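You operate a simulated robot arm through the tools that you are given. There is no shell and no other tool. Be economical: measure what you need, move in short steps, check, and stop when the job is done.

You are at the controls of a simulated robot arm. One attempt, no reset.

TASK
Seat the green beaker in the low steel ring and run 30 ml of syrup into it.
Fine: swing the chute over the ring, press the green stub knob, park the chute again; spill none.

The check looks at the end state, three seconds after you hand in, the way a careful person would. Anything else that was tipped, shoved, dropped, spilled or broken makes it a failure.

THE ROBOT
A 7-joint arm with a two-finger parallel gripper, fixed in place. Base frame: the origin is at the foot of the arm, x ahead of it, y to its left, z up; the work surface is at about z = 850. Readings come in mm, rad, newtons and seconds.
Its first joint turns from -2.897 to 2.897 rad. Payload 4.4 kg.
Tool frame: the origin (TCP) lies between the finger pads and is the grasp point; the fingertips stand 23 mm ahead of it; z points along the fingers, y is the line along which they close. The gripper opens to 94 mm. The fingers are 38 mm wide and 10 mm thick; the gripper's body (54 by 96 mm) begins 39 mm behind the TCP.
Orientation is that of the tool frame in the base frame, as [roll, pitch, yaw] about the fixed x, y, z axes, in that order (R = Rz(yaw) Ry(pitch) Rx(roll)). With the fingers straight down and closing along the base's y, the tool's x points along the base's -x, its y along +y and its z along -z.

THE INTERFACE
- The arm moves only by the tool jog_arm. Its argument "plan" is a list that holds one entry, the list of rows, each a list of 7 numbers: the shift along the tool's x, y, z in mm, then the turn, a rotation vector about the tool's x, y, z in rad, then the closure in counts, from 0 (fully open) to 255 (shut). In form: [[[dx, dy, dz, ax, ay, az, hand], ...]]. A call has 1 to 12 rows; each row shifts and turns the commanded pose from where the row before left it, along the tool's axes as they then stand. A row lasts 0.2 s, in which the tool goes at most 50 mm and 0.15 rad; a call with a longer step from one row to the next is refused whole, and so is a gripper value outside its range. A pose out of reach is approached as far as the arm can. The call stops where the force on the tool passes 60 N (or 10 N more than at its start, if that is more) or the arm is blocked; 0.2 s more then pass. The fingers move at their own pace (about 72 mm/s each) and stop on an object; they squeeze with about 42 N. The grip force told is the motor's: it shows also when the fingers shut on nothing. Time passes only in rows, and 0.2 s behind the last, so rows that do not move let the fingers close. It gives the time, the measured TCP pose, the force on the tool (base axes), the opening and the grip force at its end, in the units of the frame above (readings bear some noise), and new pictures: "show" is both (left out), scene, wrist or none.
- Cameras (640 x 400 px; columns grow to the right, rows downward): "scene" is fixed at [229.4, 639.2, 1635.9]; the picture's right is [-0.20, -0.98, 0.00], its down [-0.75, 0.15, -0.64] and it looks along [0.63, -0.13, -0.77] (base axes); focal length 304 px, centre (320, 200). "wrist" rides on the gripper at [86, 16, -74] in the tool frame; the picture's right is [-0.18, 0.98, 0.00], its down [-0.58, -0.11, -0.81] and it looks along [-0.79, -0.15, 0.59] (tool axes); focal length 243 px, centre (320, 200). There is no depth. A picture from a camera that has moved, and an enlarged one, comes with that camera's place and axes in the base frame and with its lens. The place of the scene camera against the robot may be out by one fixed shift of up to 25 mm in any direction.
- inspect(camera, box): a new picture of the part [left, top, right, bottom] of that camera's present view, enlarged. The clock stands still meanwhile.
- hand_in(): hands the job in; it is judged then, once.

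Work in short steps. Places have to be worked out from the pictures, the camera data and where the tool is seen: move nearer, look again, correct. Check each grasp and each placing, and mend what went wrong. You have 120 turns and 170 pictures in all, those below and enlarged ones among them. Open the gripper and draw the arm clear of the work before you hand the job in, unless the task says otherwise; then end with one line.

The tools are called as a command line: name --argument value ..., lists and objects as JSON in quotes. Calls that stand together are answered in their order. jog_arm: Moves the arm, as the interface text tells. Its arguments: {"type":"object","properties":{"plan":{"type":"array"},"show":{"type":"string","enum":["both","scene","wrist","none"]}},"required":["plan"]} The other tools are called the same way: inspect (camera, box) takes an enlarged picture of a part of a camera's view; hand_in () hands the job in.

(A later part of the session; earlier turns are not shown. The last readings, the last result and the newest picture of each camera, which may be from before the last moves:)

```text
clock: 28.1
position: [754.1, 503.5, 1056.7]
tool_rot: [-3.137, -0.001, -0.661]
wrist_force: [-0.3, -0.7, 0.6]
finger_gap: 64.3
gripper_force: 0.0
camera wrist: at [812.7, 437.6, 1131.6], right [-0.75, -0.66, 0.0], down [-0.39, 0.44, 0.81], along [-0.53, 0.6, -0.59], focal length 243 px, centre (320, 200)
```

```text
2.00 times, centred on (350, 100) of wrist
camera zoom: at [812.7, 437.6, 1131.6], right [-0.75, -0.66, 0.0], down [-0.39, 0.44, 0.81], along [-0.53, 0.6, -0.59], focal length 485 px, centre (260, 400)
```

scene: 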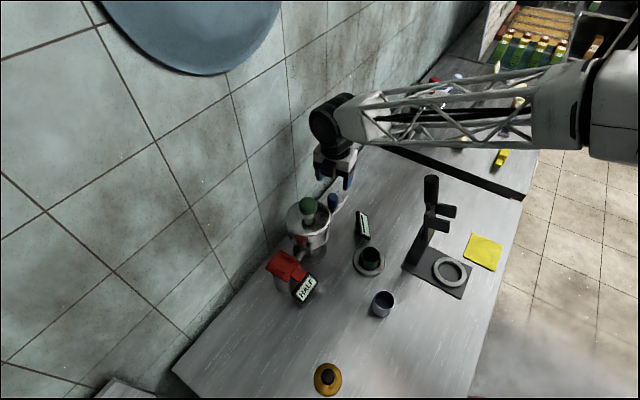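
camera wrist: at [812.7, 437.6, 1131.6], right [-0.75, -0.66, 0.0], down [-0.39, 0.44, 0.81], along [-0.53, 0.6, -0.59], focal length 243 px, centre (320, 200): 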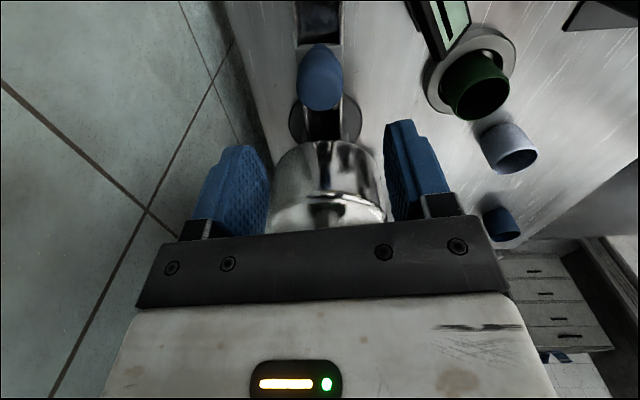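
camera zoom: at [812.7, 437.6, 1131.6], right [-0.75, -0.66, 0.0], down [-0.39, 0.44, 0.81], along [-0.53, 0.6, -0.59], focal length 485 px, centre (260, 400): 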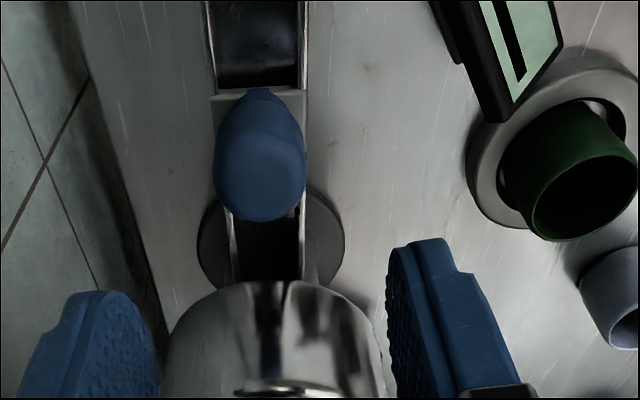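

The tool is aligned with the chute and the knob is centred. I'll lower around the knob and narrow the fingers to cage it loosely.

jog_arm --plan '[[[0, 0, 35, 0, 0, 0, 80], [0, 0, 35, 0, 0, 0, 80], [0, 0, 20, 0, 0, 0, 80], [0, 0, 9, 0, 0, 0, 80], [0, 0, 0, 0, 0, 0, 80], [0, 0, 0, 0, 0, 0, 145], [0, 0, 0, 0, 0, 0, 145]]]' --show "both"

inspect --camera "wrist" --box '[200, 40, 460, 240]'

```text
clock: 29.7
position: [755.2, 504.4, 957.2]
tool_rot: [-3.14, 0.0, -0.661]
wrist_force: [-2.5, -2.4, 0.4]
finger_gap: 41.4
gripper_force: 1.6
camera wrist: at [812.8, 438.4, 1032.3], right [-0.75, -0.66, 0.0], down [-0.39, 0.44, 0.81], along [-0.53, 0.6, -0.59], focal length 243 px, centre (320, 200)
```

scene: 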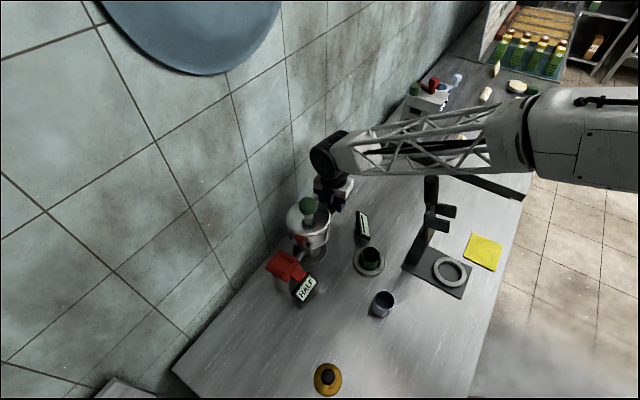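
wrist: 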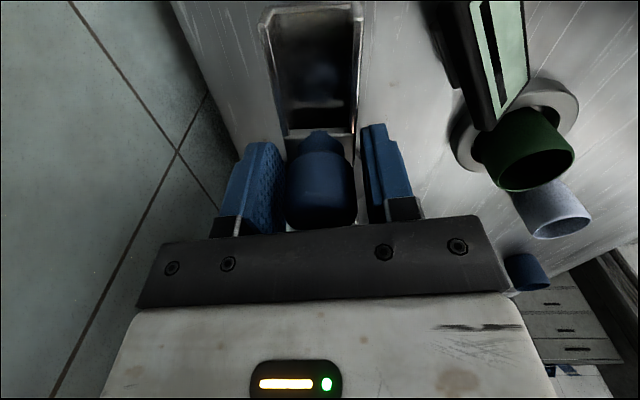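

```text
2.00 times, centred on (330, 140) of wrist
camera zoom: at [812.8, 438.4, 1032.3], right [-0.75, -0.66, 0.0], down [-0.39, 0.44, 0.81], along [-0.53, 0.6, -0.59], focal length 485 px, centre (300, 320)
```

zoom: 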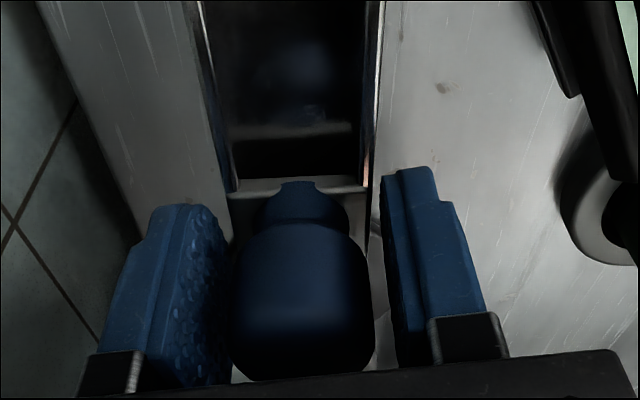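

Knob is caged with a 41 mm gap. I'll align the yaw, then start swinging clockwise about the vessel axis in small arcs.

jog_arm --plan '[[[0, 0, 0, 0, 0, 0.12, 145], [-0.56, 11.1, 0, 0, 0, 0.1, 145], [-0.56, 11.1, 0, 0, 0, 0.1, 145], [-0.56, 11.1, 0, 0, 0, 0.1, 145], [0, 0, 0, 0, 0, 0, 145]]]' --show "both"

inspect --camera "scene" --box '[280, 160, 400, 280]'

```text
clock: 30.9
position: [727.3, 484.7, 957.6]
tool_rot: [-3.138, -0.001, -1.083]
wrist_force: [1.3, 0.4, 0.3]
finger_gap: 40.7
gripper_force: 0.2
camera wrist: at [753.9, 400.2, 1032.1], right [-0.95, -0.3, 0.0], down [-0.18, 0.56, 0.81], along [-0.24, 0.77, -0.59], focal length 243 px, centre (320, 200)
```

scene: 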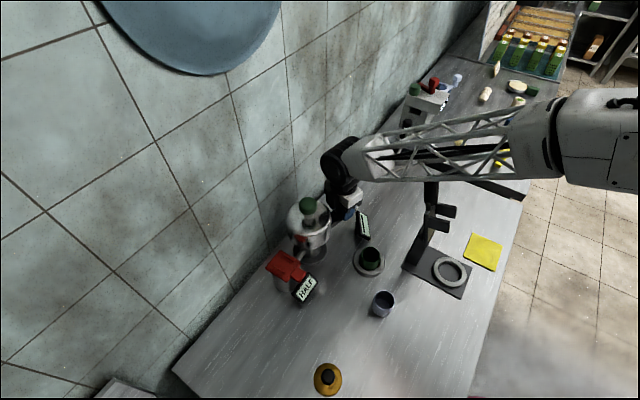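
wrist: 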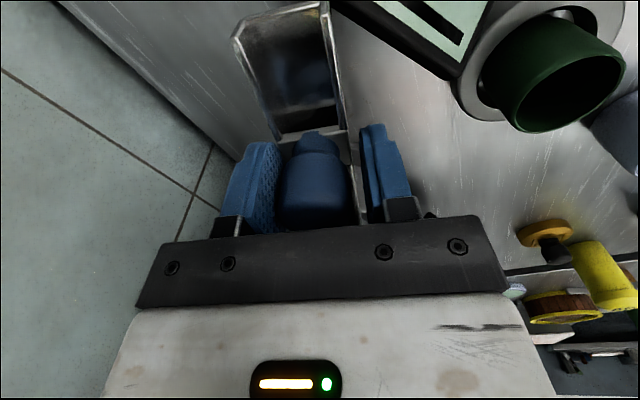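

```text
3.33 times, centred on (340, 220) of scene
camera zoom: at [229.4, 639.2, 1635.9], right [-0.2, -0.98, 0.0], down [-0.75, 0.15, -0.64], along [0.63, -0.13, -0.77], focal length 1012 px, centre (253, 133)
```

zoom: 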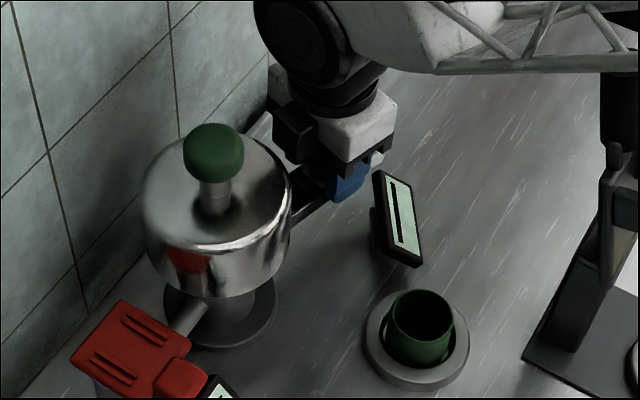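

The chute follows freely. Checking clearance between the chute tip and the display before I continue.

inspect --camera "wrist" --box '[210, 0, 500, 180]'

inspect --camera "scene" --box '[330, 190, 390, 250]'

```text
2.21 times, centred on (355, 90) of wrist
camera zoom: at [753.9, 400.2, 1032.1], right [-0.95, -0.3, 0.0], down [-0.18, 0.56, 0.81], along [-0.24, 0.77, -0.59], focal length 535 px, centre (243, 443)
```

zoom: 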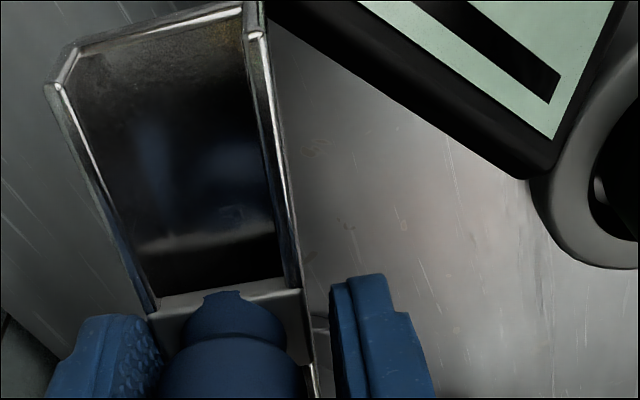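

```text
6.67 times, centred on (360, 220) of scene
camera zoom: at [229.4, 639.2, 1635.9], right [-0.2, -0.98, 0.0], down [-0.75, 0.15, -0.64], along [0.63, -0.13, -0.77], focal length 2023 px, centre (53, 67)
```

zoom: 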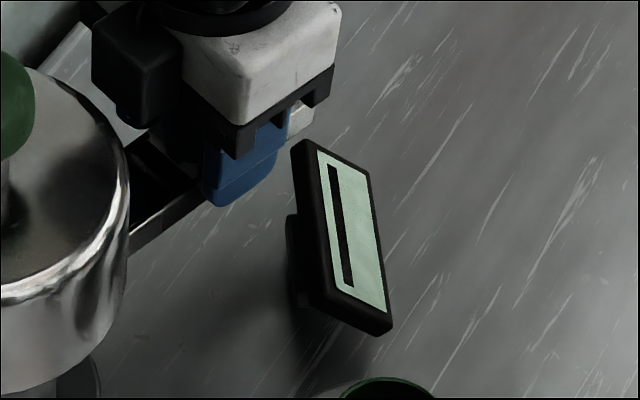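

The display's top corner is near z≈908, close under the chute's sweep. I'll advance in small steps and watch for contact.

jog_arm --plan '[[[-0.15, 5.5, 0, 0, 0, 0.05, 145], [-0.15, 5.5, 0, 0, 0, 0.05, 145], [0, 0, 0, 0, 0, 0, 145]]]' --show "wrist"

inspect --camera "wrist" --box '[210, 0, 500, 180]'

inspect --camera "scene" --box '[330, 190, 390, 250]'

```text
clock: 31.7
position: [717.2, 479.5, 956.6]
tool_rot: [-3.138, 0.001, -1.181]
wrist_force: [0.8, 0.1, 0.8]
finger_gap: 41.0
gripper_force: 0.6
camera wrist: at [735.8, 393.1, 1032.3], right [-0.98, -0.2, 0.0], down [-0.12, 0.58, 0.81], along [-0.16, 0.79, -0.59], focal length 243 px, centre (320, 200)
```

wrist: 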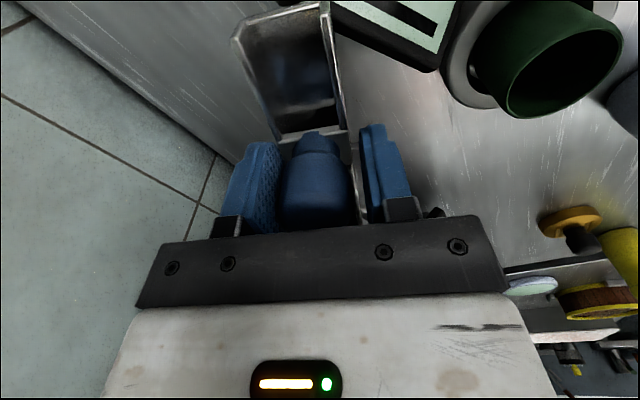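

```text
2.21 times, centred on (355, 90) of wrist
camera zoom: at [735.8, 393.1, 1032.3], right [-0.98, -0.2, 0.0], down [-0.12, 0.58, 0.81], along [-0.16, 0.79, -0.59], focal length 535 px, centre (243, 443)
```

zoom: 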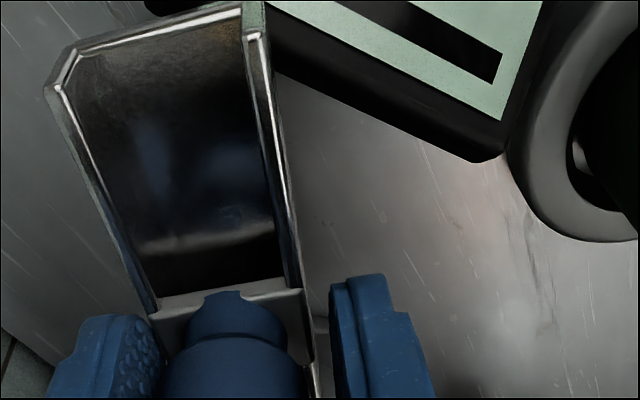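

```text
6.67 times, centred on (360, 220) of scene
camera zoom: at [229.4, 639.2, 1635.9], right [-0.2, -0.98, 0.0], down [-0.75, 0.15, -0.64], along [0.63, -0.13, -0.77], focal length 2023 px, centre (53, 67)
```

zoom: 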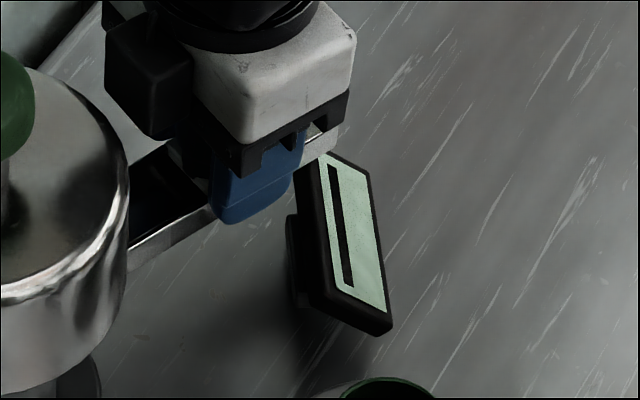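

The chute passes above the display without moving it. Continuing the swing.

jog_arm --plan '[[[-0.4, 8.9, 0, 0, 0, 0.08, 145], [-0.4, 8.9, 0, 0, 0, 0.08, 145], [-0.4, 8.9, 0, 0, 0, 0.08, 145], [-0.4, 8.9, 0, 0, 0, 0.08, 145], [-0.4, 8.9, 0, 0, 0, 0.08, 145], [-0.4, 8.9, 0, 0, 0, 0.08, 145], [0, 0, 0, 0, 0, 0, 145]]]' --show "both"

inspect --camera "scene" --box '[310, 190, 400, 280]'

```text
clock: 33.3
position: [665.3, 472.9, 956.2]
tool_rot: [-3.14, 0.003, -1.662]
wrist_force: [0.8, -0.5, 0.2]
finger_gap: 40.9
gripper_force: 0.6
camera wrist: at [641.8, 386.9, 1031.4], right [-0.96, 0.27, 0.0], down [0.16, 0.57, 0.81], along [0.22, 0.78, -0.59], focal length 243 px, centre (320, 200)
```

scene: 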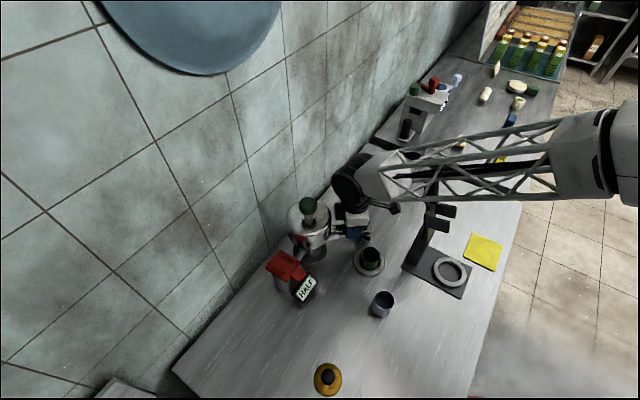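
wrist: 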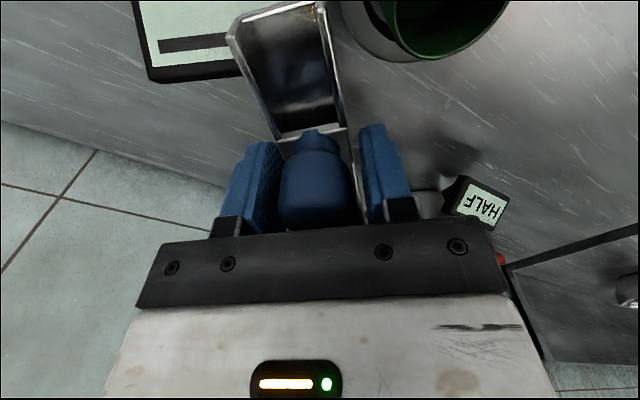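

```text
4.44 times, centred on (355, 235) of scene
camera zoom: at [229.4, 639.2, 1635.9], right [-0.2, -0.98, 0.0], down [-0.75, 0.15, -0.64], along [0.63, -0.13, -0.77], focal length 1349 px, centre (164, 44)
```

zoom: 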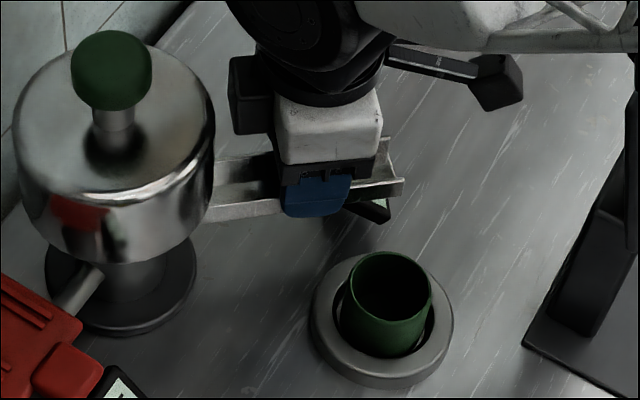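

Clear so far, about 20° remaining. Continuing with 0.32 rad, then a check.

jog_arm --plan '[[[-0.4, 8.9, 0, 0, 0, 0.08, 145], [-0.4, 8.9, 0, 0, 0, 0.08, 145], [-0.4, 8.9, 0, 0, 0, 0.08, 145], [-0.4, 8.9, 0, 0, 0, 0.08, 145], [0, 0, 0, 0, 0, 0, 145]]]' --show "both"

inspect --camera "scene" --box '[310, 190, 400, 280]'

inspect --camera "wrist" --box '[200, 0, 460, 180]'

```text
clock: 34.5
position: [631.3, 481.4, 957.0]
tool_rot: [-3.139, 0.004, -1.982]
wrist_force: [0.0, -0.2, -0.3]
finger_gap: 40.7
gripper_force: 0.2
camera wrist: at [581.6, 407.9, 1031.3], right [-0.83, 0.56, 0.0], down [0.33, 0.49, 0.81], along [0.45, 0.67, -0.59], focal length 243 px, centre (320, 200)
```

scene: 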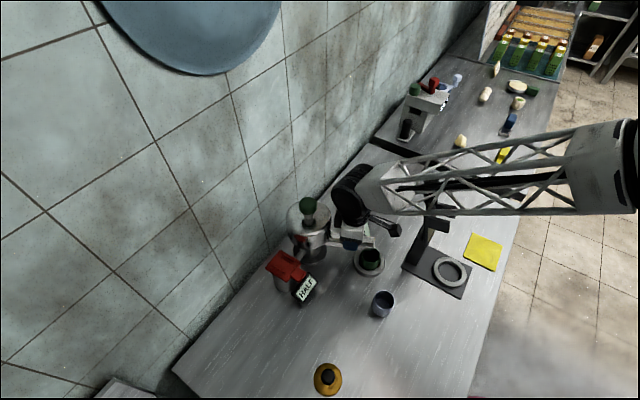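
wrist: 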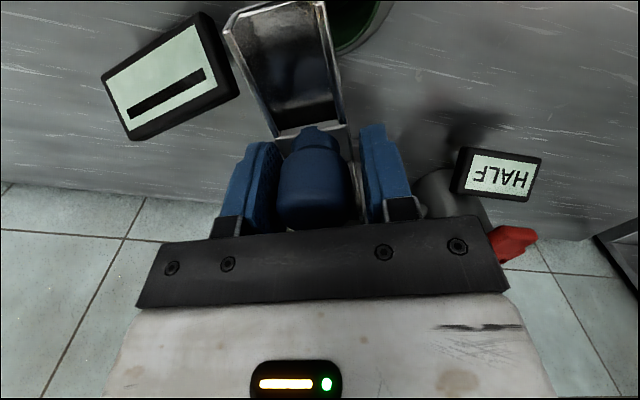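

```text
4.44 times, centred on (355, 235) of scene
camera zoom: at [229.4, 639.2, 1635.9], right [-0.2, -0.98, 0.0], down [-0.75, 0.15, -0.64], along [0.63, -0.13, -0.77], focal length 1349 px, centre (164, 44)
```

zoom: 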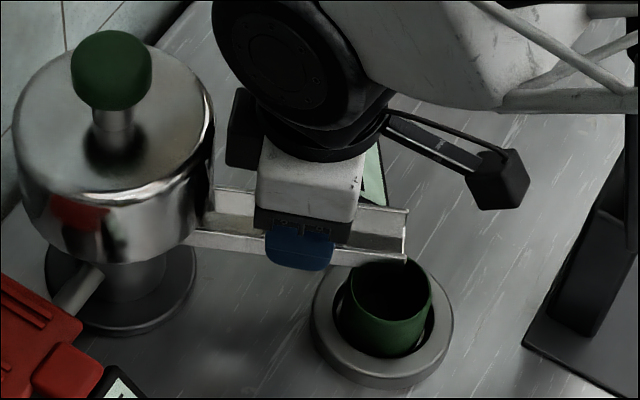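

```text
2.22 times, centred on (330, 90) of wrist
camera zoom: at [581.6, 407.9, 1031.3], right [-0.83, 0.56, 0.0], down [0.33, 0.49, 0.81], along [0.45, 0.67, -0.59], focal length 539 px, centre (298, 444)
```

zoom: 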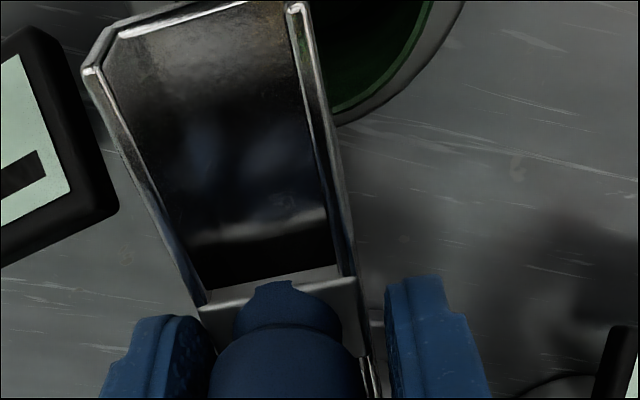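

The chute tip is about 6° short of the beaker centre. Swinging a further 0.1 rad.

jog_arm --plan '[[[-0.25, 5.6, 0, 0, 0, 0.05, 145], [-0.25, 5.6, 0, 0, 0, 0.05, 145], [0, 0, 0, 0, 0, 0, 145]]]' --show "none"

inspect --camera "scene" --box '[320, 210, 400, 290]'

inspect --camera "wrist" --box '[200, 0, 460, 180]'

```text
clock: 35.3
position: [620.4, 485.8, 956.5]
tool_rot: [-3.141, 0.002, -2.08]
wrist_force: [7.1, -1.7, -0.2]
finger_gap: 43.5
gripper_force: 3.3
```

```text
5.00 times, centred on (360, 250) of scene
camera zoom: at [229.4, 639.2, 1635.9], right [-0.2, -0.98, 0.0], down [-0.75, 0.15, -0.64], along [0.63, -0.13, -0.77], focal length 1518 px, centre (120, -50)
```

zoom: 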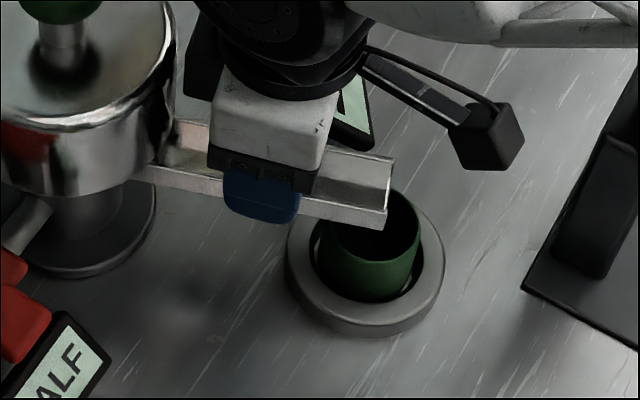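

```text
2.22 times, centred on (330, 90) of wrist
camera zoom: at [565.2, 417.8, 1031.6], right [-0.77, 0.64, 0.0], down [0.38, 0.45, 0.81], along [0.52, 0.62, -0.59], focal length 539 px, centre (298, 444)
```

zoom: 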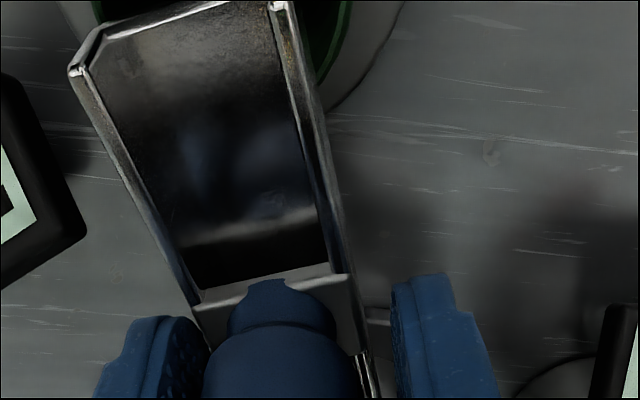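

The slight resistance means the chute is at its stop, with the tip at about (602,431) over the beaker centre. I'll open, rise, and check that it stays.

jog_arm --plan '[[[0, -3, 0, 0, 0, 0, 120], [0, 0, 0, 0, 0, 0, 80], [0, 0, 0, 0, 0, 0, 80], [0, 0, -30, 0, 0, 0, 80], [0, 0, -40, 0, 0, 0, 80], [0, 0, -45, 0, 0, 0, 80], [0, 0, -45, 0, 0, 0, 80], [0, 0, -45, 0, 0, 0, 80], [0, 0, 0, 0, 0, 0, 80]]]' --show "both"

inspect --camera "wrist" --box '[200, 0, 480, 200]'

inspect --camera "scene" --box '[270, 180, 410, 310]'

```text
clock: 37.3
position: [623.7, 483.8, 1161.6]
tool_rot: [-3.139, 0.003, -2.08]
wrist_force: [0.0, -0.8, -0.3]
finger_gap: 64.8
gripper_force: 0.1
camera wrist: at [567.6, 415.5, 1237.3], right [-0.77, 0.64, 0.0], down [0.38, 0.45, 0.81], along [0.52, 0.62, -0.59], focal length 243 px, centre (320, 200)
```

scene: 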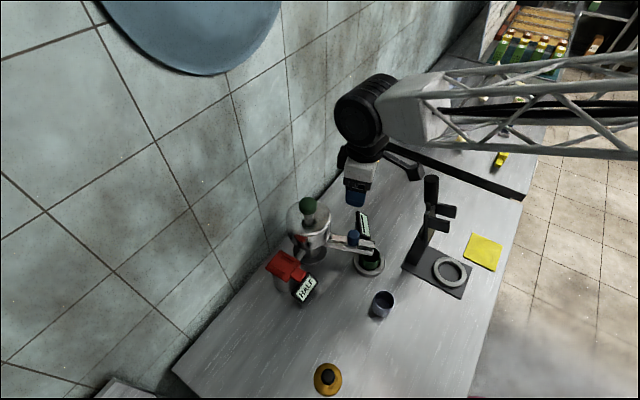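
wrist: 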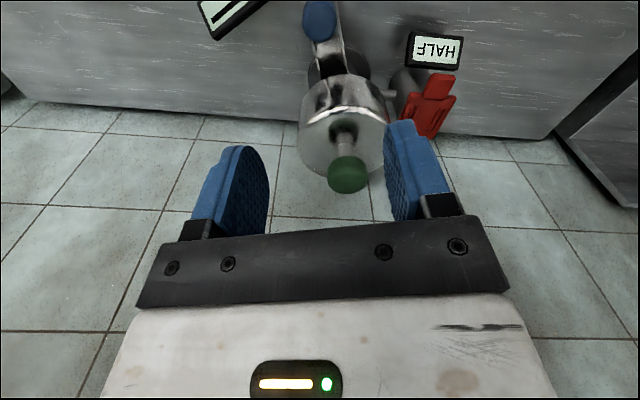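

```text
2.00 times, centred on (340, 100) of wrist
camera zoom: at [567.6, 415.5, 1237.3], right [-0.77, 0.64, 0.0], down [0.38, 0.45, 0.81], along [0.52, 0.62, -0.59], focal length 485 px, centre (280, 400)
```

zoom: 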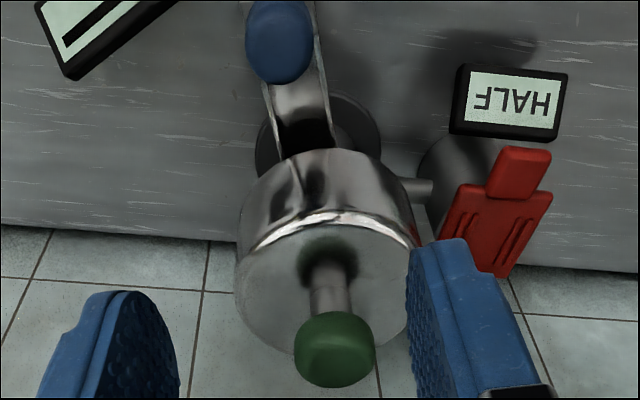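

```text
3.08 times, centred on (340, 245) of scene
camera zoom: at [229.4, 639.2, 1635.9], right [-0.2, -0.98, 0.0], down [-0.75, 0.15, -0.64], along [0.63, -0.13, -0.77], focal length 934 px, centre (258, 62)
```

zoom: 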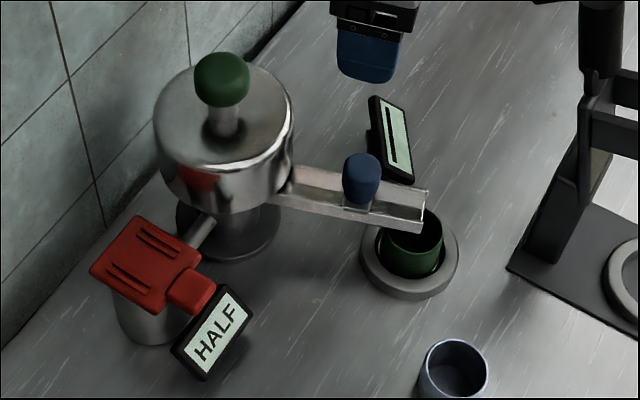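

The chute holds over the beaker. The green knob triangulates to (666,577,1066). I'll move above it with the fingers closed.

jog_arm --plan '[[[-34, 2.9, 0, 0, 0, 0, 255], [-34, 2.9, 0, 0, 0, 0, 255], [-34, 2.9, 0, 0, 0, 0, 255], [0, 0, 30, 0, 0, 0, 255], [0, 0, 0, 0, 0, 0, 255]]]' --show "both"

inspect --camera "wrist" --box '[220, 60, 440, 240]'

inspect --camera "scene" --box '[270, 150, 370, 250]'

```text
clock: 38.5
position: [667.5, 577.6, 1131.8]
tool_rot: [-3.14, 0.004, -2.079]
wrist_force: [-0.6, 0.5, 0.4]
finger_gap: 0.0
gripper_force: 42.6
camera wrist: at [610.4, 509.5, 1206.8], right [-0.77, 0.64, 0.0], down [0.38, 0.45, 0.81], along [0.52, 0.62, -0.59], focal length 243 px, centre (320, 200)
```

scene: 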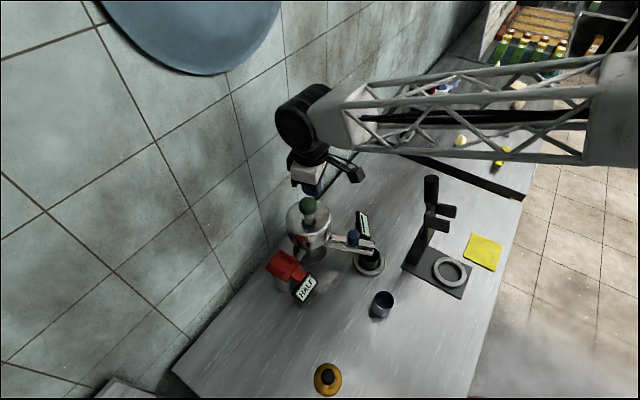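
wrist: 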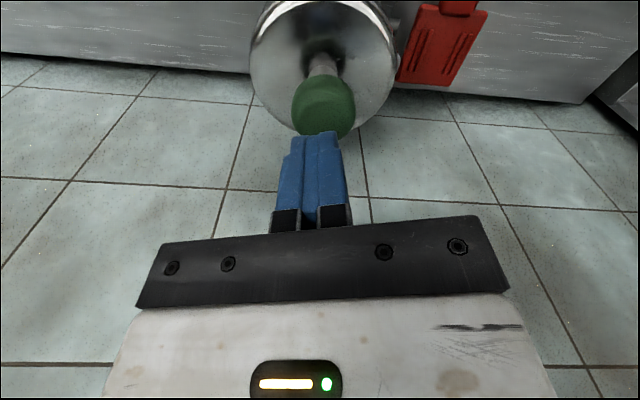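

```text
2.22 times, centred on (330, 150) of wrist
camera zoom: at [610.4, 509.5, 1206.8], right [-0.77, 0.64, 0.0], down [0.38, 0.45, 0.81], along [0.52, 0.62, -0.59], focal length 539 px, centre (298, 311)
```

zoom: 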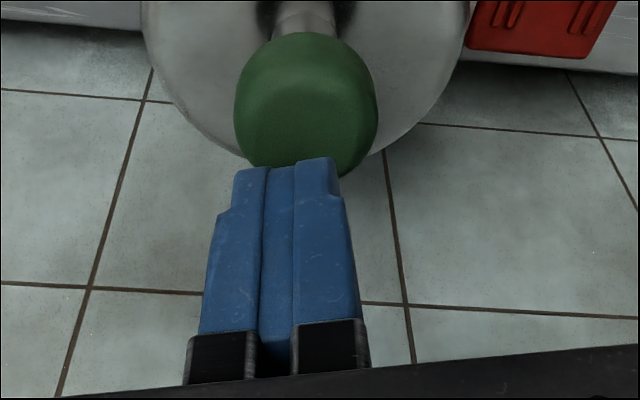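

```text
4.00 times, centred on (320, 200) of scene
camera zoom: at [229.4, 639.2, 1635.9], right [-0.2, -0.98, 0.0], down [-0.75, 0.15, -0.64], along [0.63, -0.13, -0.77], focal length 1214 px, centre (320, 200)
```

zoom: 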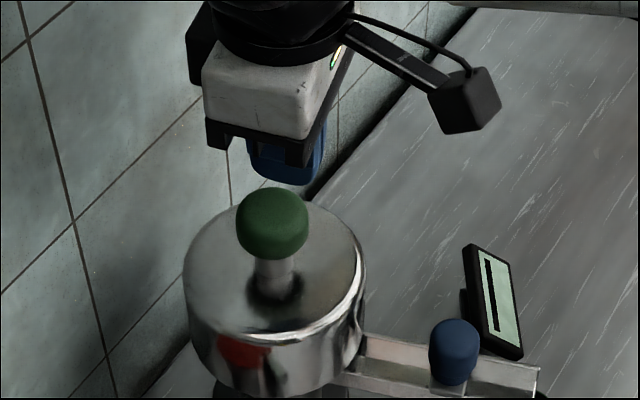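

Alignment over the knob is good. I'll press with about 13 mm of travel and retract straight away, then check the beaker and displays.

jog_arm --plan '[[[-1, 0, 18, 0, 0, 0, 255], [0, 0, 6, 0, 0, 0, 255], [0, 0, 5, 0, 0, 0, 255], [0, 0, 5, 0, 0, 0, 255], [0, 0, 5, 0, 0, 0, 255], [0, 0, -20, 0, 0, 0, 255], [0, 0, -19, 0, 0, 0, 255]]]' --show "both"

inspect --camera "scene" --box '[270, 180, 410, 310]'

```text
clock: 40.1
position: [666.1, 578.6, 1131.6]
tool_rot: [-3.141, 0.003, -2.079]
wrist_force: [-0.4, 0.2, 0.0]
finger_gap: 0.2
gripper_force: 42.0
camera wrist: at [610.0, 510.4, 1207.0], right [-0.77, 0.64, 0.0], down [0.38, 0.45, 0.81], along [0.52, 0.62, -0.59], focal length 243 px, centre (320, 200)
```

scene: 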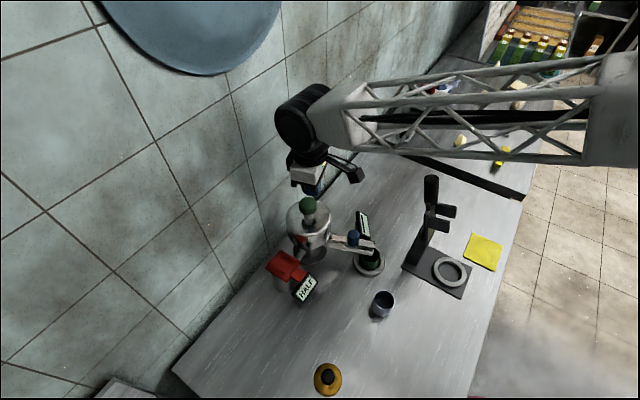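
wrist: 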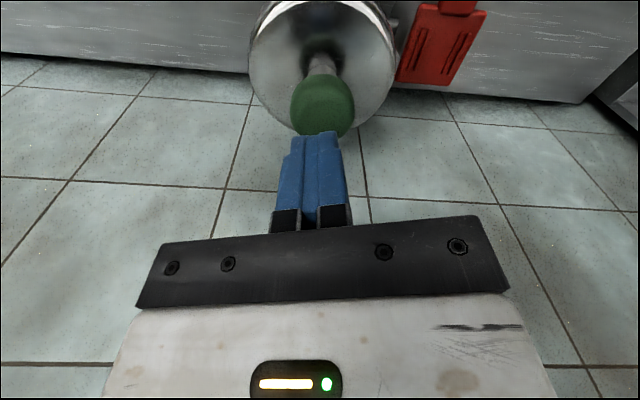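

```text
3.08 times, centred on (340, 245) of scene
camera zoom: at [229.4, 639.2, 1635.9], right [-0.2, -0.98, 0.0], down [-0.75, 0.15, -0.64], along [0.63, -0.13, -0.77], focal length 934 px, centre (258, 62)
```

zoom: 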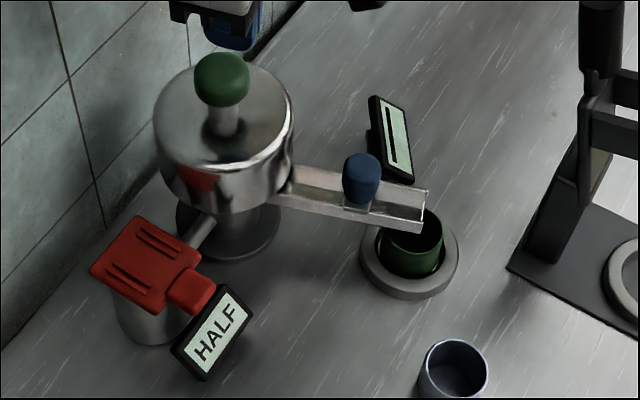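

No visible effect yet. I'll lower step by step and read the force to find the actual contact point.

jog_arm --plan '[[[0, 0, 18, 0, 0, 0, 255], [0, 0, 9, 0, 0, 0, 255], [0, 0, 0, 0, 0, 0, 255]]]' --show "wrist"

```text
clock: 40.9
position: [667.7, 578.0, 1106.7]
tool_rot: [-3.14, 0.004, -2.08]
wrist_force: [0.1, 0.2, 0.5]
finger_gap: 0.1
gripper_force: 42.1
camera wrist: at [610.3, 510.3, 1180.3], right [-0.77, 0.64, 0.0], down [0.38, 0.45, 0.81], along [0.52, 0.62, -0.59], focal length 243 px, centre (320, 200)
```

wrist: 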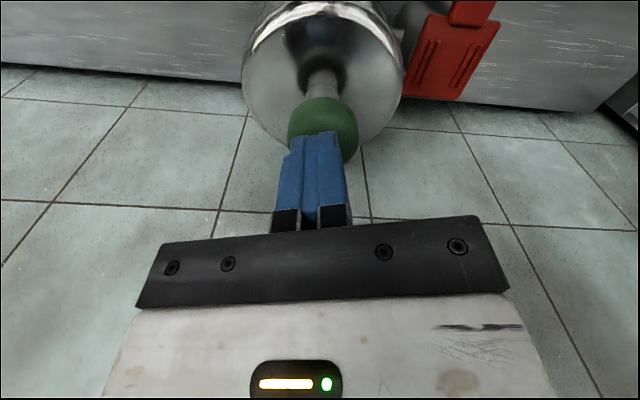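

No contact at a tip height of 1083. Stepping down further.

jog_arm --plan '[[[0, 0, 6, 0, 0, 0, 255], [0, 0, 5, 0, 0, 0, 255]]]' --show "none"

jog_arm --plan '[[[0, 0, 4, 0, 0, 0, 255], [0, 0, 0, 0, 0, 0, 255]]]' --show "wrist"

```text
clock: 41.5
position: [666.6, 577.0, 1094.7]
tool_rot: [-3.141, 0.005, -2.08]
wrist_force: [-0.3, -0.3, 0.9]
finger_gap: 0.0
gripper_force: 42.4
```

```text
clock: 42.1
position: [666.4, 578.2, 1091.2]
tool_rot: [-3.14, 0.004, -2.081]
wrist_force: [1.4, 0.1, 1.9]
finger_gap: 0.0
gripper_force: 42.2
camera wrist: at [610.3, 510.7, 1165.3], right [-0.77, 0.64, 0.0], down [0.38, 0.45, 0.81], along [0.52, 0.62, -0.59], focal length 243 px, centre (320, 200)
```

wrist: 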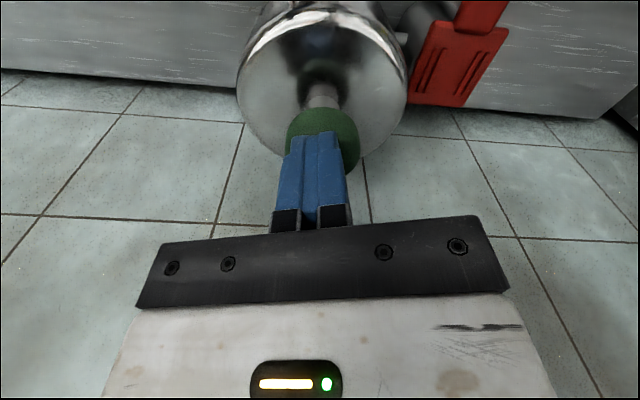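

Contact is just starting at a tip height of about 1068. I'll press another 8 mm, release, and look.

jog_arm --plan '[[[0, 0, 4, 0, 0, 0, 255]]]' --show "none"

jog_arm --plan '[[[0, 0, 4, 0, 0, 0, 255]]]' --show "scene"

inspect --camera "scene" --box '[270, 180, 410, 310]'

```text
clock: 42.5
position: [665.6, 578.5, 1087.2]
tool_rot: [-3.137, 0.004, -2.081]
wrist_force: [-0.3, 0.7, 1.7]
finger_gap: 0.0
gripper_force: 42.3
```

```text
clock: 42.9
position: [666.8, 576.7, 1081.7]
tool_rot: [-3.14, 0.003, -2.079]
wrist_force: [-0.1, -0.3, 2.2]
finger_gap: 0.0
gripper_force: 41.5
```

scene: 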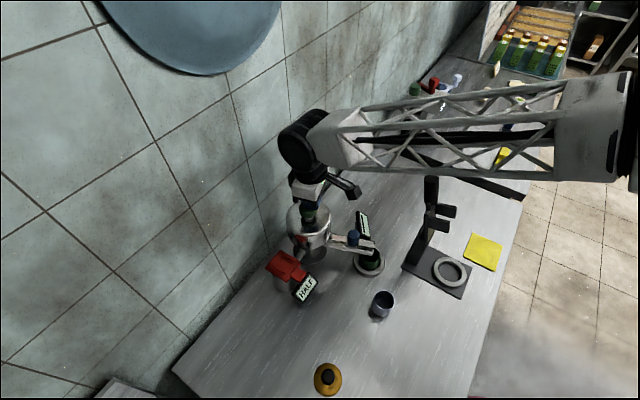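

```text
3.08 times, centred on (340, 245) of scene
camera zoom: at [229.4, 639.2, 1635.9], right [-0.2, -0.98, 0.0], down [-0.75, 0.15, -0.64], along [0.63, -0.13, -0.77], focal length 934 px, centre (258, 62)
```

zoom: 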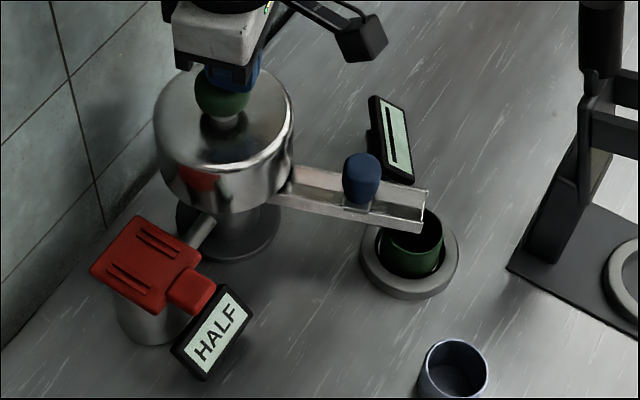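

The knob is moving down on a soft spring with about 20 mm of travel left. Continuing the press.

jog_arm --plan '[[[0, 0, 4, 0, 0, 0, 255]]]' --show "none"

inspect --camera "scene" --box '[270, 180, 410, 310]'

```text
clock: 43.3
position: [666.3, 578.5, 1077.9]
tool_rot: [-3.141, 0.003, -2.08]
wrist_force: [1.0, 0.3, 2.9]
finger_gap: 0.0
gripper_force: 41.8
```

```text
3.08 times, centred on (340, 245) of scene
camera zoom: at [229.4, 639.2, 1635.9], right [-0.2, -0.98, 0.0], down [-0.75, 0.15, -0.64], along [0.63, -0.13, -0.77], focal length 934 px, centre (258, 62)
```

zoom: 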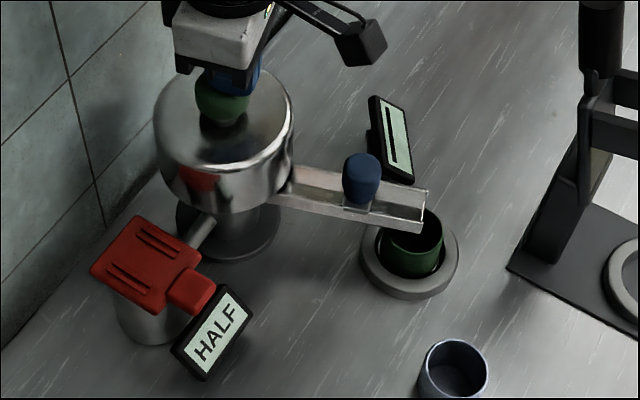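

Force is still only 2.9 N. Pressing a bit more.

jog_arm --plan '[[[0, 0, 4, 0, 0, 0, 255]]]' --show "none"

inspect --camera "scene" --box '[270, 180, 410, 310]'

```text
clock: 43.7
position: [667.0, 578.1, 1074.7]
tool_rot: [-3.14, 0.004, -2.081]
wrist_force: [-1.6, 0.1, 3.9]
finger_gap: 0.0
gripper_force: 42.2
```

```text
3.08 times, centred on (340, 245) of scene
camera zoom: at [229.4, 639.2, 1635.9], right [-0.2, -0.98, 0.0], down [-0.75, 0.15, -0.64], along [0.63, -0.13, -0.77], focal length 934 px, centre (258, 62)
```

zoom: 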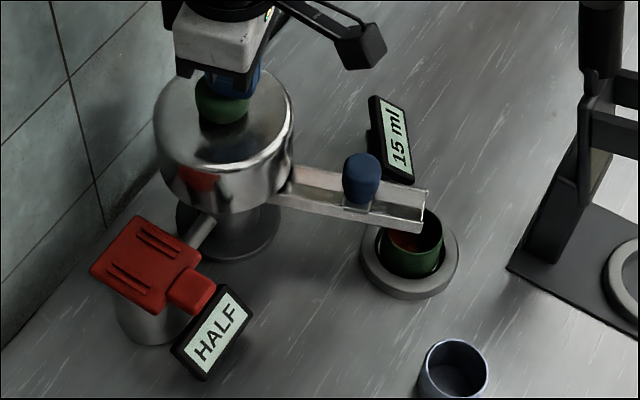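

One press in HALF mode gave 15 ml, so a second press is needed. I'll release fully first and confirm the reading is steady.

jog_arm --plan '[[[0, 0, -10, 0, 0, 0, 255], [0, 0, -20, 0, 0, 0, 255], [0, 0, -20, 0, 0, 0, 255], [0, 0, 0, 0, 0, 0, 255], [0, 0, 0, 0, 0, 0, 255], [0, 0, 0, 0, 0, 0, 255]]]' --show "none"

inspect --camera "scene" --box '[270, 180, 410, 310]'

```text
clock: 45.1
position: [667.7, 577.9, 1124.6]
tool_rot: [-3.141, 0.004, -2.08]
wrist_force: [0.5, -0.3, 0.3]
finger_gap: 0.0
gripper_force: 42.1
```

```text
3.08 times, centred on (340, 245) of scene
camera zoom: at [229.4, 639.2, 1635.9], right [-0.2, -0.98, 0.0], down [-0.75, 0.15, -0.64], along [0.63, -0.13, -0.77], focal length 934 px, centre (258, 62)
```

zoom: 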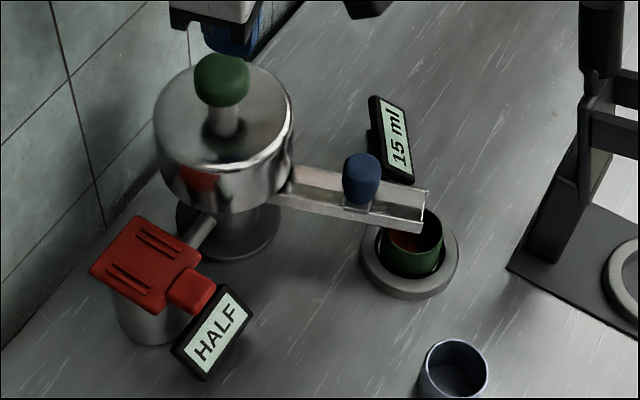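

It is steady at 15 ml and the knob has returned. Second press, to the same depth (TCP 1074).

jog_arm --plan '[[[0, 0, 20, 0, 0, 0, 255], [0, 0, 15, 0, 0, 0, 255], [0, 0, 10, 0, 0, 0, 255], [0, 0, 5.5, 0, 0, 0, 255]]]' --show "none"

inspect --camera "scene" --box '[270, 180, 410, 310]'

```text
clock: 46.1
position: [667.4, 579.4, 1074.5]
tool_rot: [-3.14, 0.002, -2.079]
wrist_force: [0.5, 1.2, 3.8]
finger_gap: 0.0
gripper_force: 41.7
```

```text
3.08 times, centred on (340, 245) of scene
camera zoom: at [229.4, 639.2, 1635.9], right [-0.2, -0.98, 0.0], down [-0.75, 0.15, -0.64], along [0.63, -0.13, -0.77], focal length 934 px, centre (258, 62)
```

zoom: 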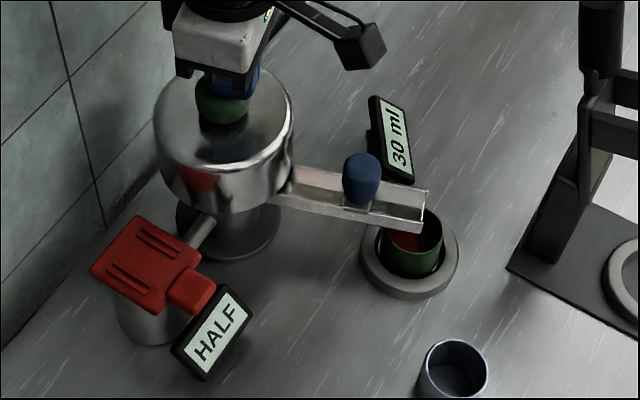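

30 ml is reached. I'll release, rise, and go back above the blue chute knob with the fingers partly open.

jog_arm --plan '[[[0, 0, -15, 0, 0, 0, 255], [0, 0, -35, 0, 0, 0, 255], [0, 0, -37, 0, 0, 0, 255], [34.7, -2.8, 0, 0, 0, 0, 80], [34.7, -2.8, 0, 0, 0, 0, 80], [34.7, -2.8, 0, 0, 0, 0, 80], [0, 0, 40, 0, 0, 0, 80], [0, 0, 40, 0, 0, 0, 80], [0, 0, 0, 0, 0, 0, 80]]]' --show "both"

inspect --camera "scene" --box '[270, 180, 410, 310]'

inspect --camera "wrist" --box '[200, 0, 460, 180]'

```text
clock: 48.1
position: [623.6, 483.1, 1080.5]
tool_rot: [-3.14, 0.004, -2.08]
wrist_force: [-0.9, -0.1, 0.2]
finger_gap: 64.4
gripper_force: 0.0
camera wrist: at [566.9, 415.3, 1154.1], right [-0.77, 0.64, 0.0], down [0.38, 0.45, 0.81], along [0.52, 0.62, -0.59], focal length 243 px, centre (320, 200)
```

scene: 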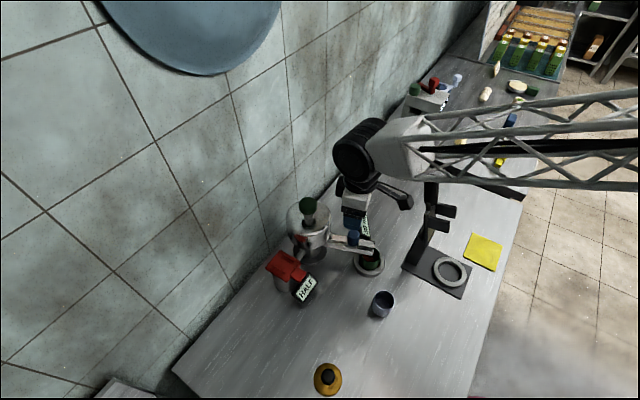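
wrist: 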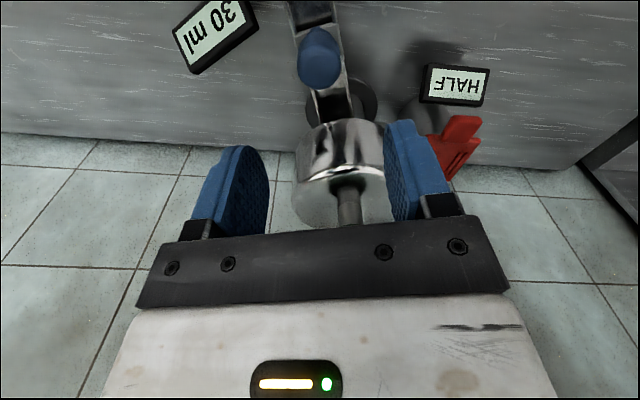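

```text
3.08 times, centred on (340, 245) of scene
camera zoom: at [229.4, 639.2, 1635.9], right [-0.2, -0.98, 0.0], down [-0.75, 0.15, -0.64], along [0.63, -0.13, -0.77], focal length 934 px, centre (258, 62)
```

zoom: 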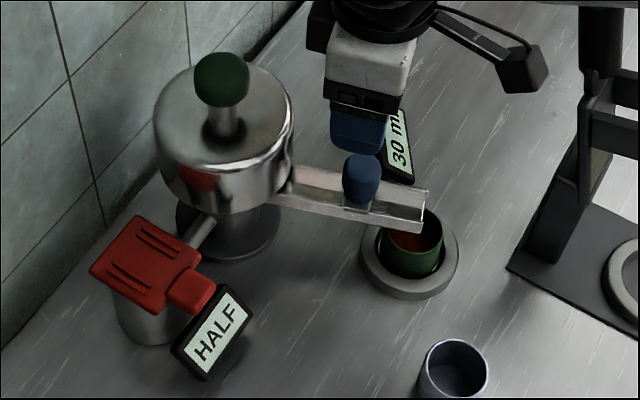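

```text
2.22 times, centred on (330, 90) of wrist
camera zoom: at [566.9, 415.3, 1154.1], right [-0.77, 0.64, 0.0], down [0.38, 0.45, 0.81], along [0.52, 0.62, -0.59], focal length 539 px, centre (298, 444)
```

zoom: 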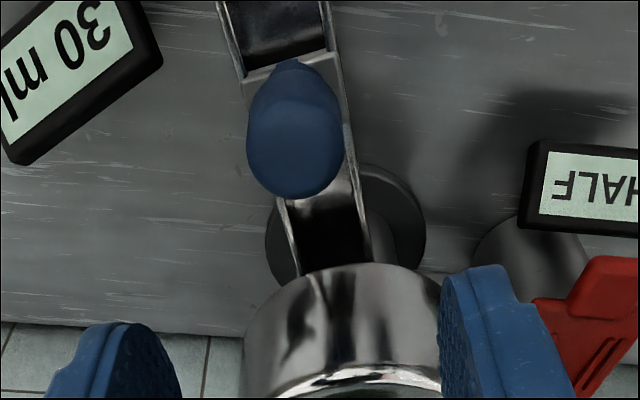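

Knob is centred, the beaker reads 30 ml and nothing is dripping. I'll lower, cage the knob, and begin swinging back.

jog_arm --plan '[[[0, 0, 45, 0, 0, 0, 80], [0, 0, 45, 0, 0, 0, 80], [0, 0, 25, 0, 0, 0, 80], [0, 0, 8, 0, 0, 0, 80], [0, 0, 0, 0, 0, 0, 145], [0, 0, 0, 0, 0, 0, 145]]]' --show "wrist"

jog_arm --plan '[[[-0.1, -3, 0, 0, 0, -0.03, 145], [-0.25, -6, 0, 0, 0, -0.05, 145], [-0.35, -8.9, 0, 0, 0, -0.08, 145], [-0.35, -8.9, 0, 0, 0, -0.08, 145], [-0.35, -8.9, 0, 0, 0, -0.08, 145], [-0.35, -8.9, 0, 0, 0, -0.08, 145], [0, 0, 0, 0, 0, 0, 145]]]' --show "both"

```text
clock: 49.5
position: [623.7, 482.6, 957.8]
tool_rot: [-3.139, 0.002, -2.079]
wrist_force: [0.0, 0.5, 0.5]
finger_gap: 40.6
gripper_force: 0.0
camera wrist: at [567.5, 415.5, 1032.3], right [-0.77, 0.64, 0.0], down [0.38, 0.45, 0.81], along [0.52, 0.62, -0.59], focal length 243 px, centre (320, 200)
```

wrist: 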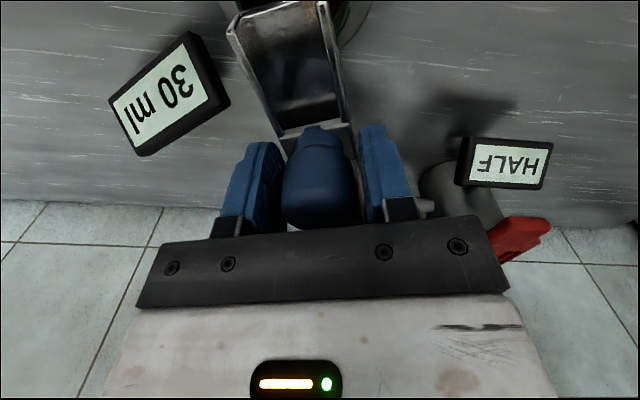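

```text
clock: 51.1
position: [665.0, 470.8, 957.6]
tool_rot: [-3.137, 0.002, -1.679]
wrist_force: [0.3, -0.6, -0.6]
finger_gap: 40.6
gripper_force: 0.1
camera wrist: at [640.1, 385.3, 1032.5], right [-0.96, 0.29, 0.0], down [0.17, 0.56, 0.81], along [0.24, 0.77, -0.59], focal length 243 px, centre (320, 200)
```

scene: 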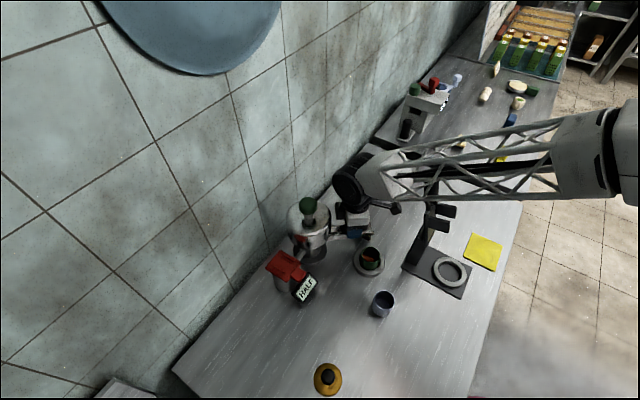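
wrist: 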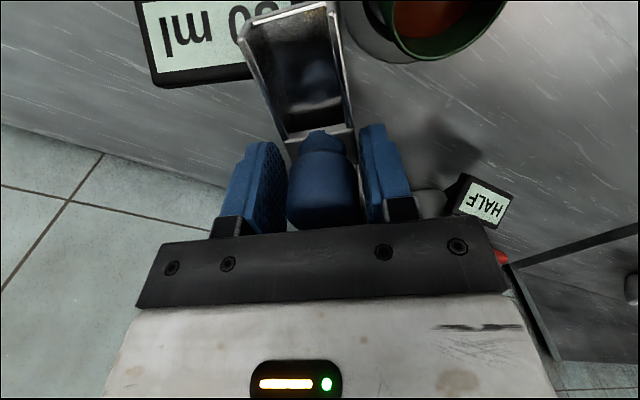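

Swinging back smoothly, syrup is in the beaker. Continuing.

jog_arm --plan '[[[-0.35, -8.9, 0, 0, 0, -0.08, 145], [-0.35, -8.9, 0, 0, 0, -0.08, 145], [-0.35, -8.9, 0, 0, 0, -0.08, 145], [-0.35, -8.9, 0, 0, 0, -0.08, 145], [-0.35, -8.9, 0, 0, 0, -0.08, 145], [-0.35, -8.9, 0, 0, 0, -0.08, 145], [-0.35, -8.9, 0, 0, 0, -0.08, 145], [-0.35, -8.9, 0, 0, 0, -0.08, 145], [-0.35, -8.9, 0, 0, 0, -0.08, 145], [0, 0, 0, 0, 0, 0, 145]]]' --show "both"

```text
clock: 53.3
position: [742.7, 489.8, 958.2]
tool_rot: [-3.138, -0.001, -0.959]
wrist_force: [-0.9, -0.4, -0.2]
finger_gap: 40.8
gripper_force: 0.0
camera wrist: at [778.0, 408.6, 1033.2], right [-0.91, -0.41, 0.0], down [-0.25, 0.54, 0.81], along [-0.33, 0.74, -0.59], focal length 243 px, centre (320, 200)
```

scene: 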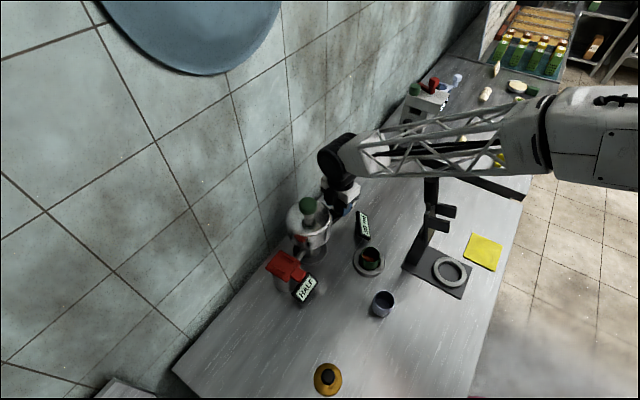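
wrist: 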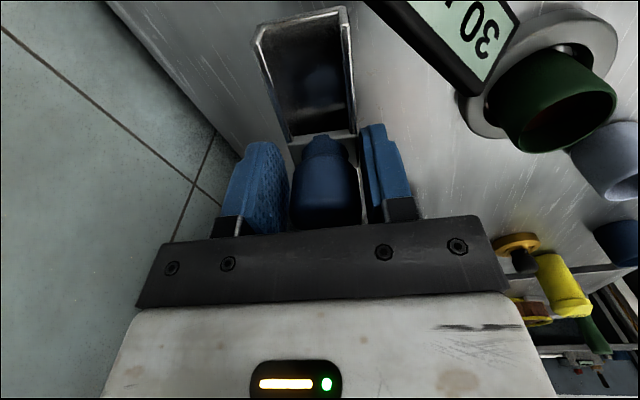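

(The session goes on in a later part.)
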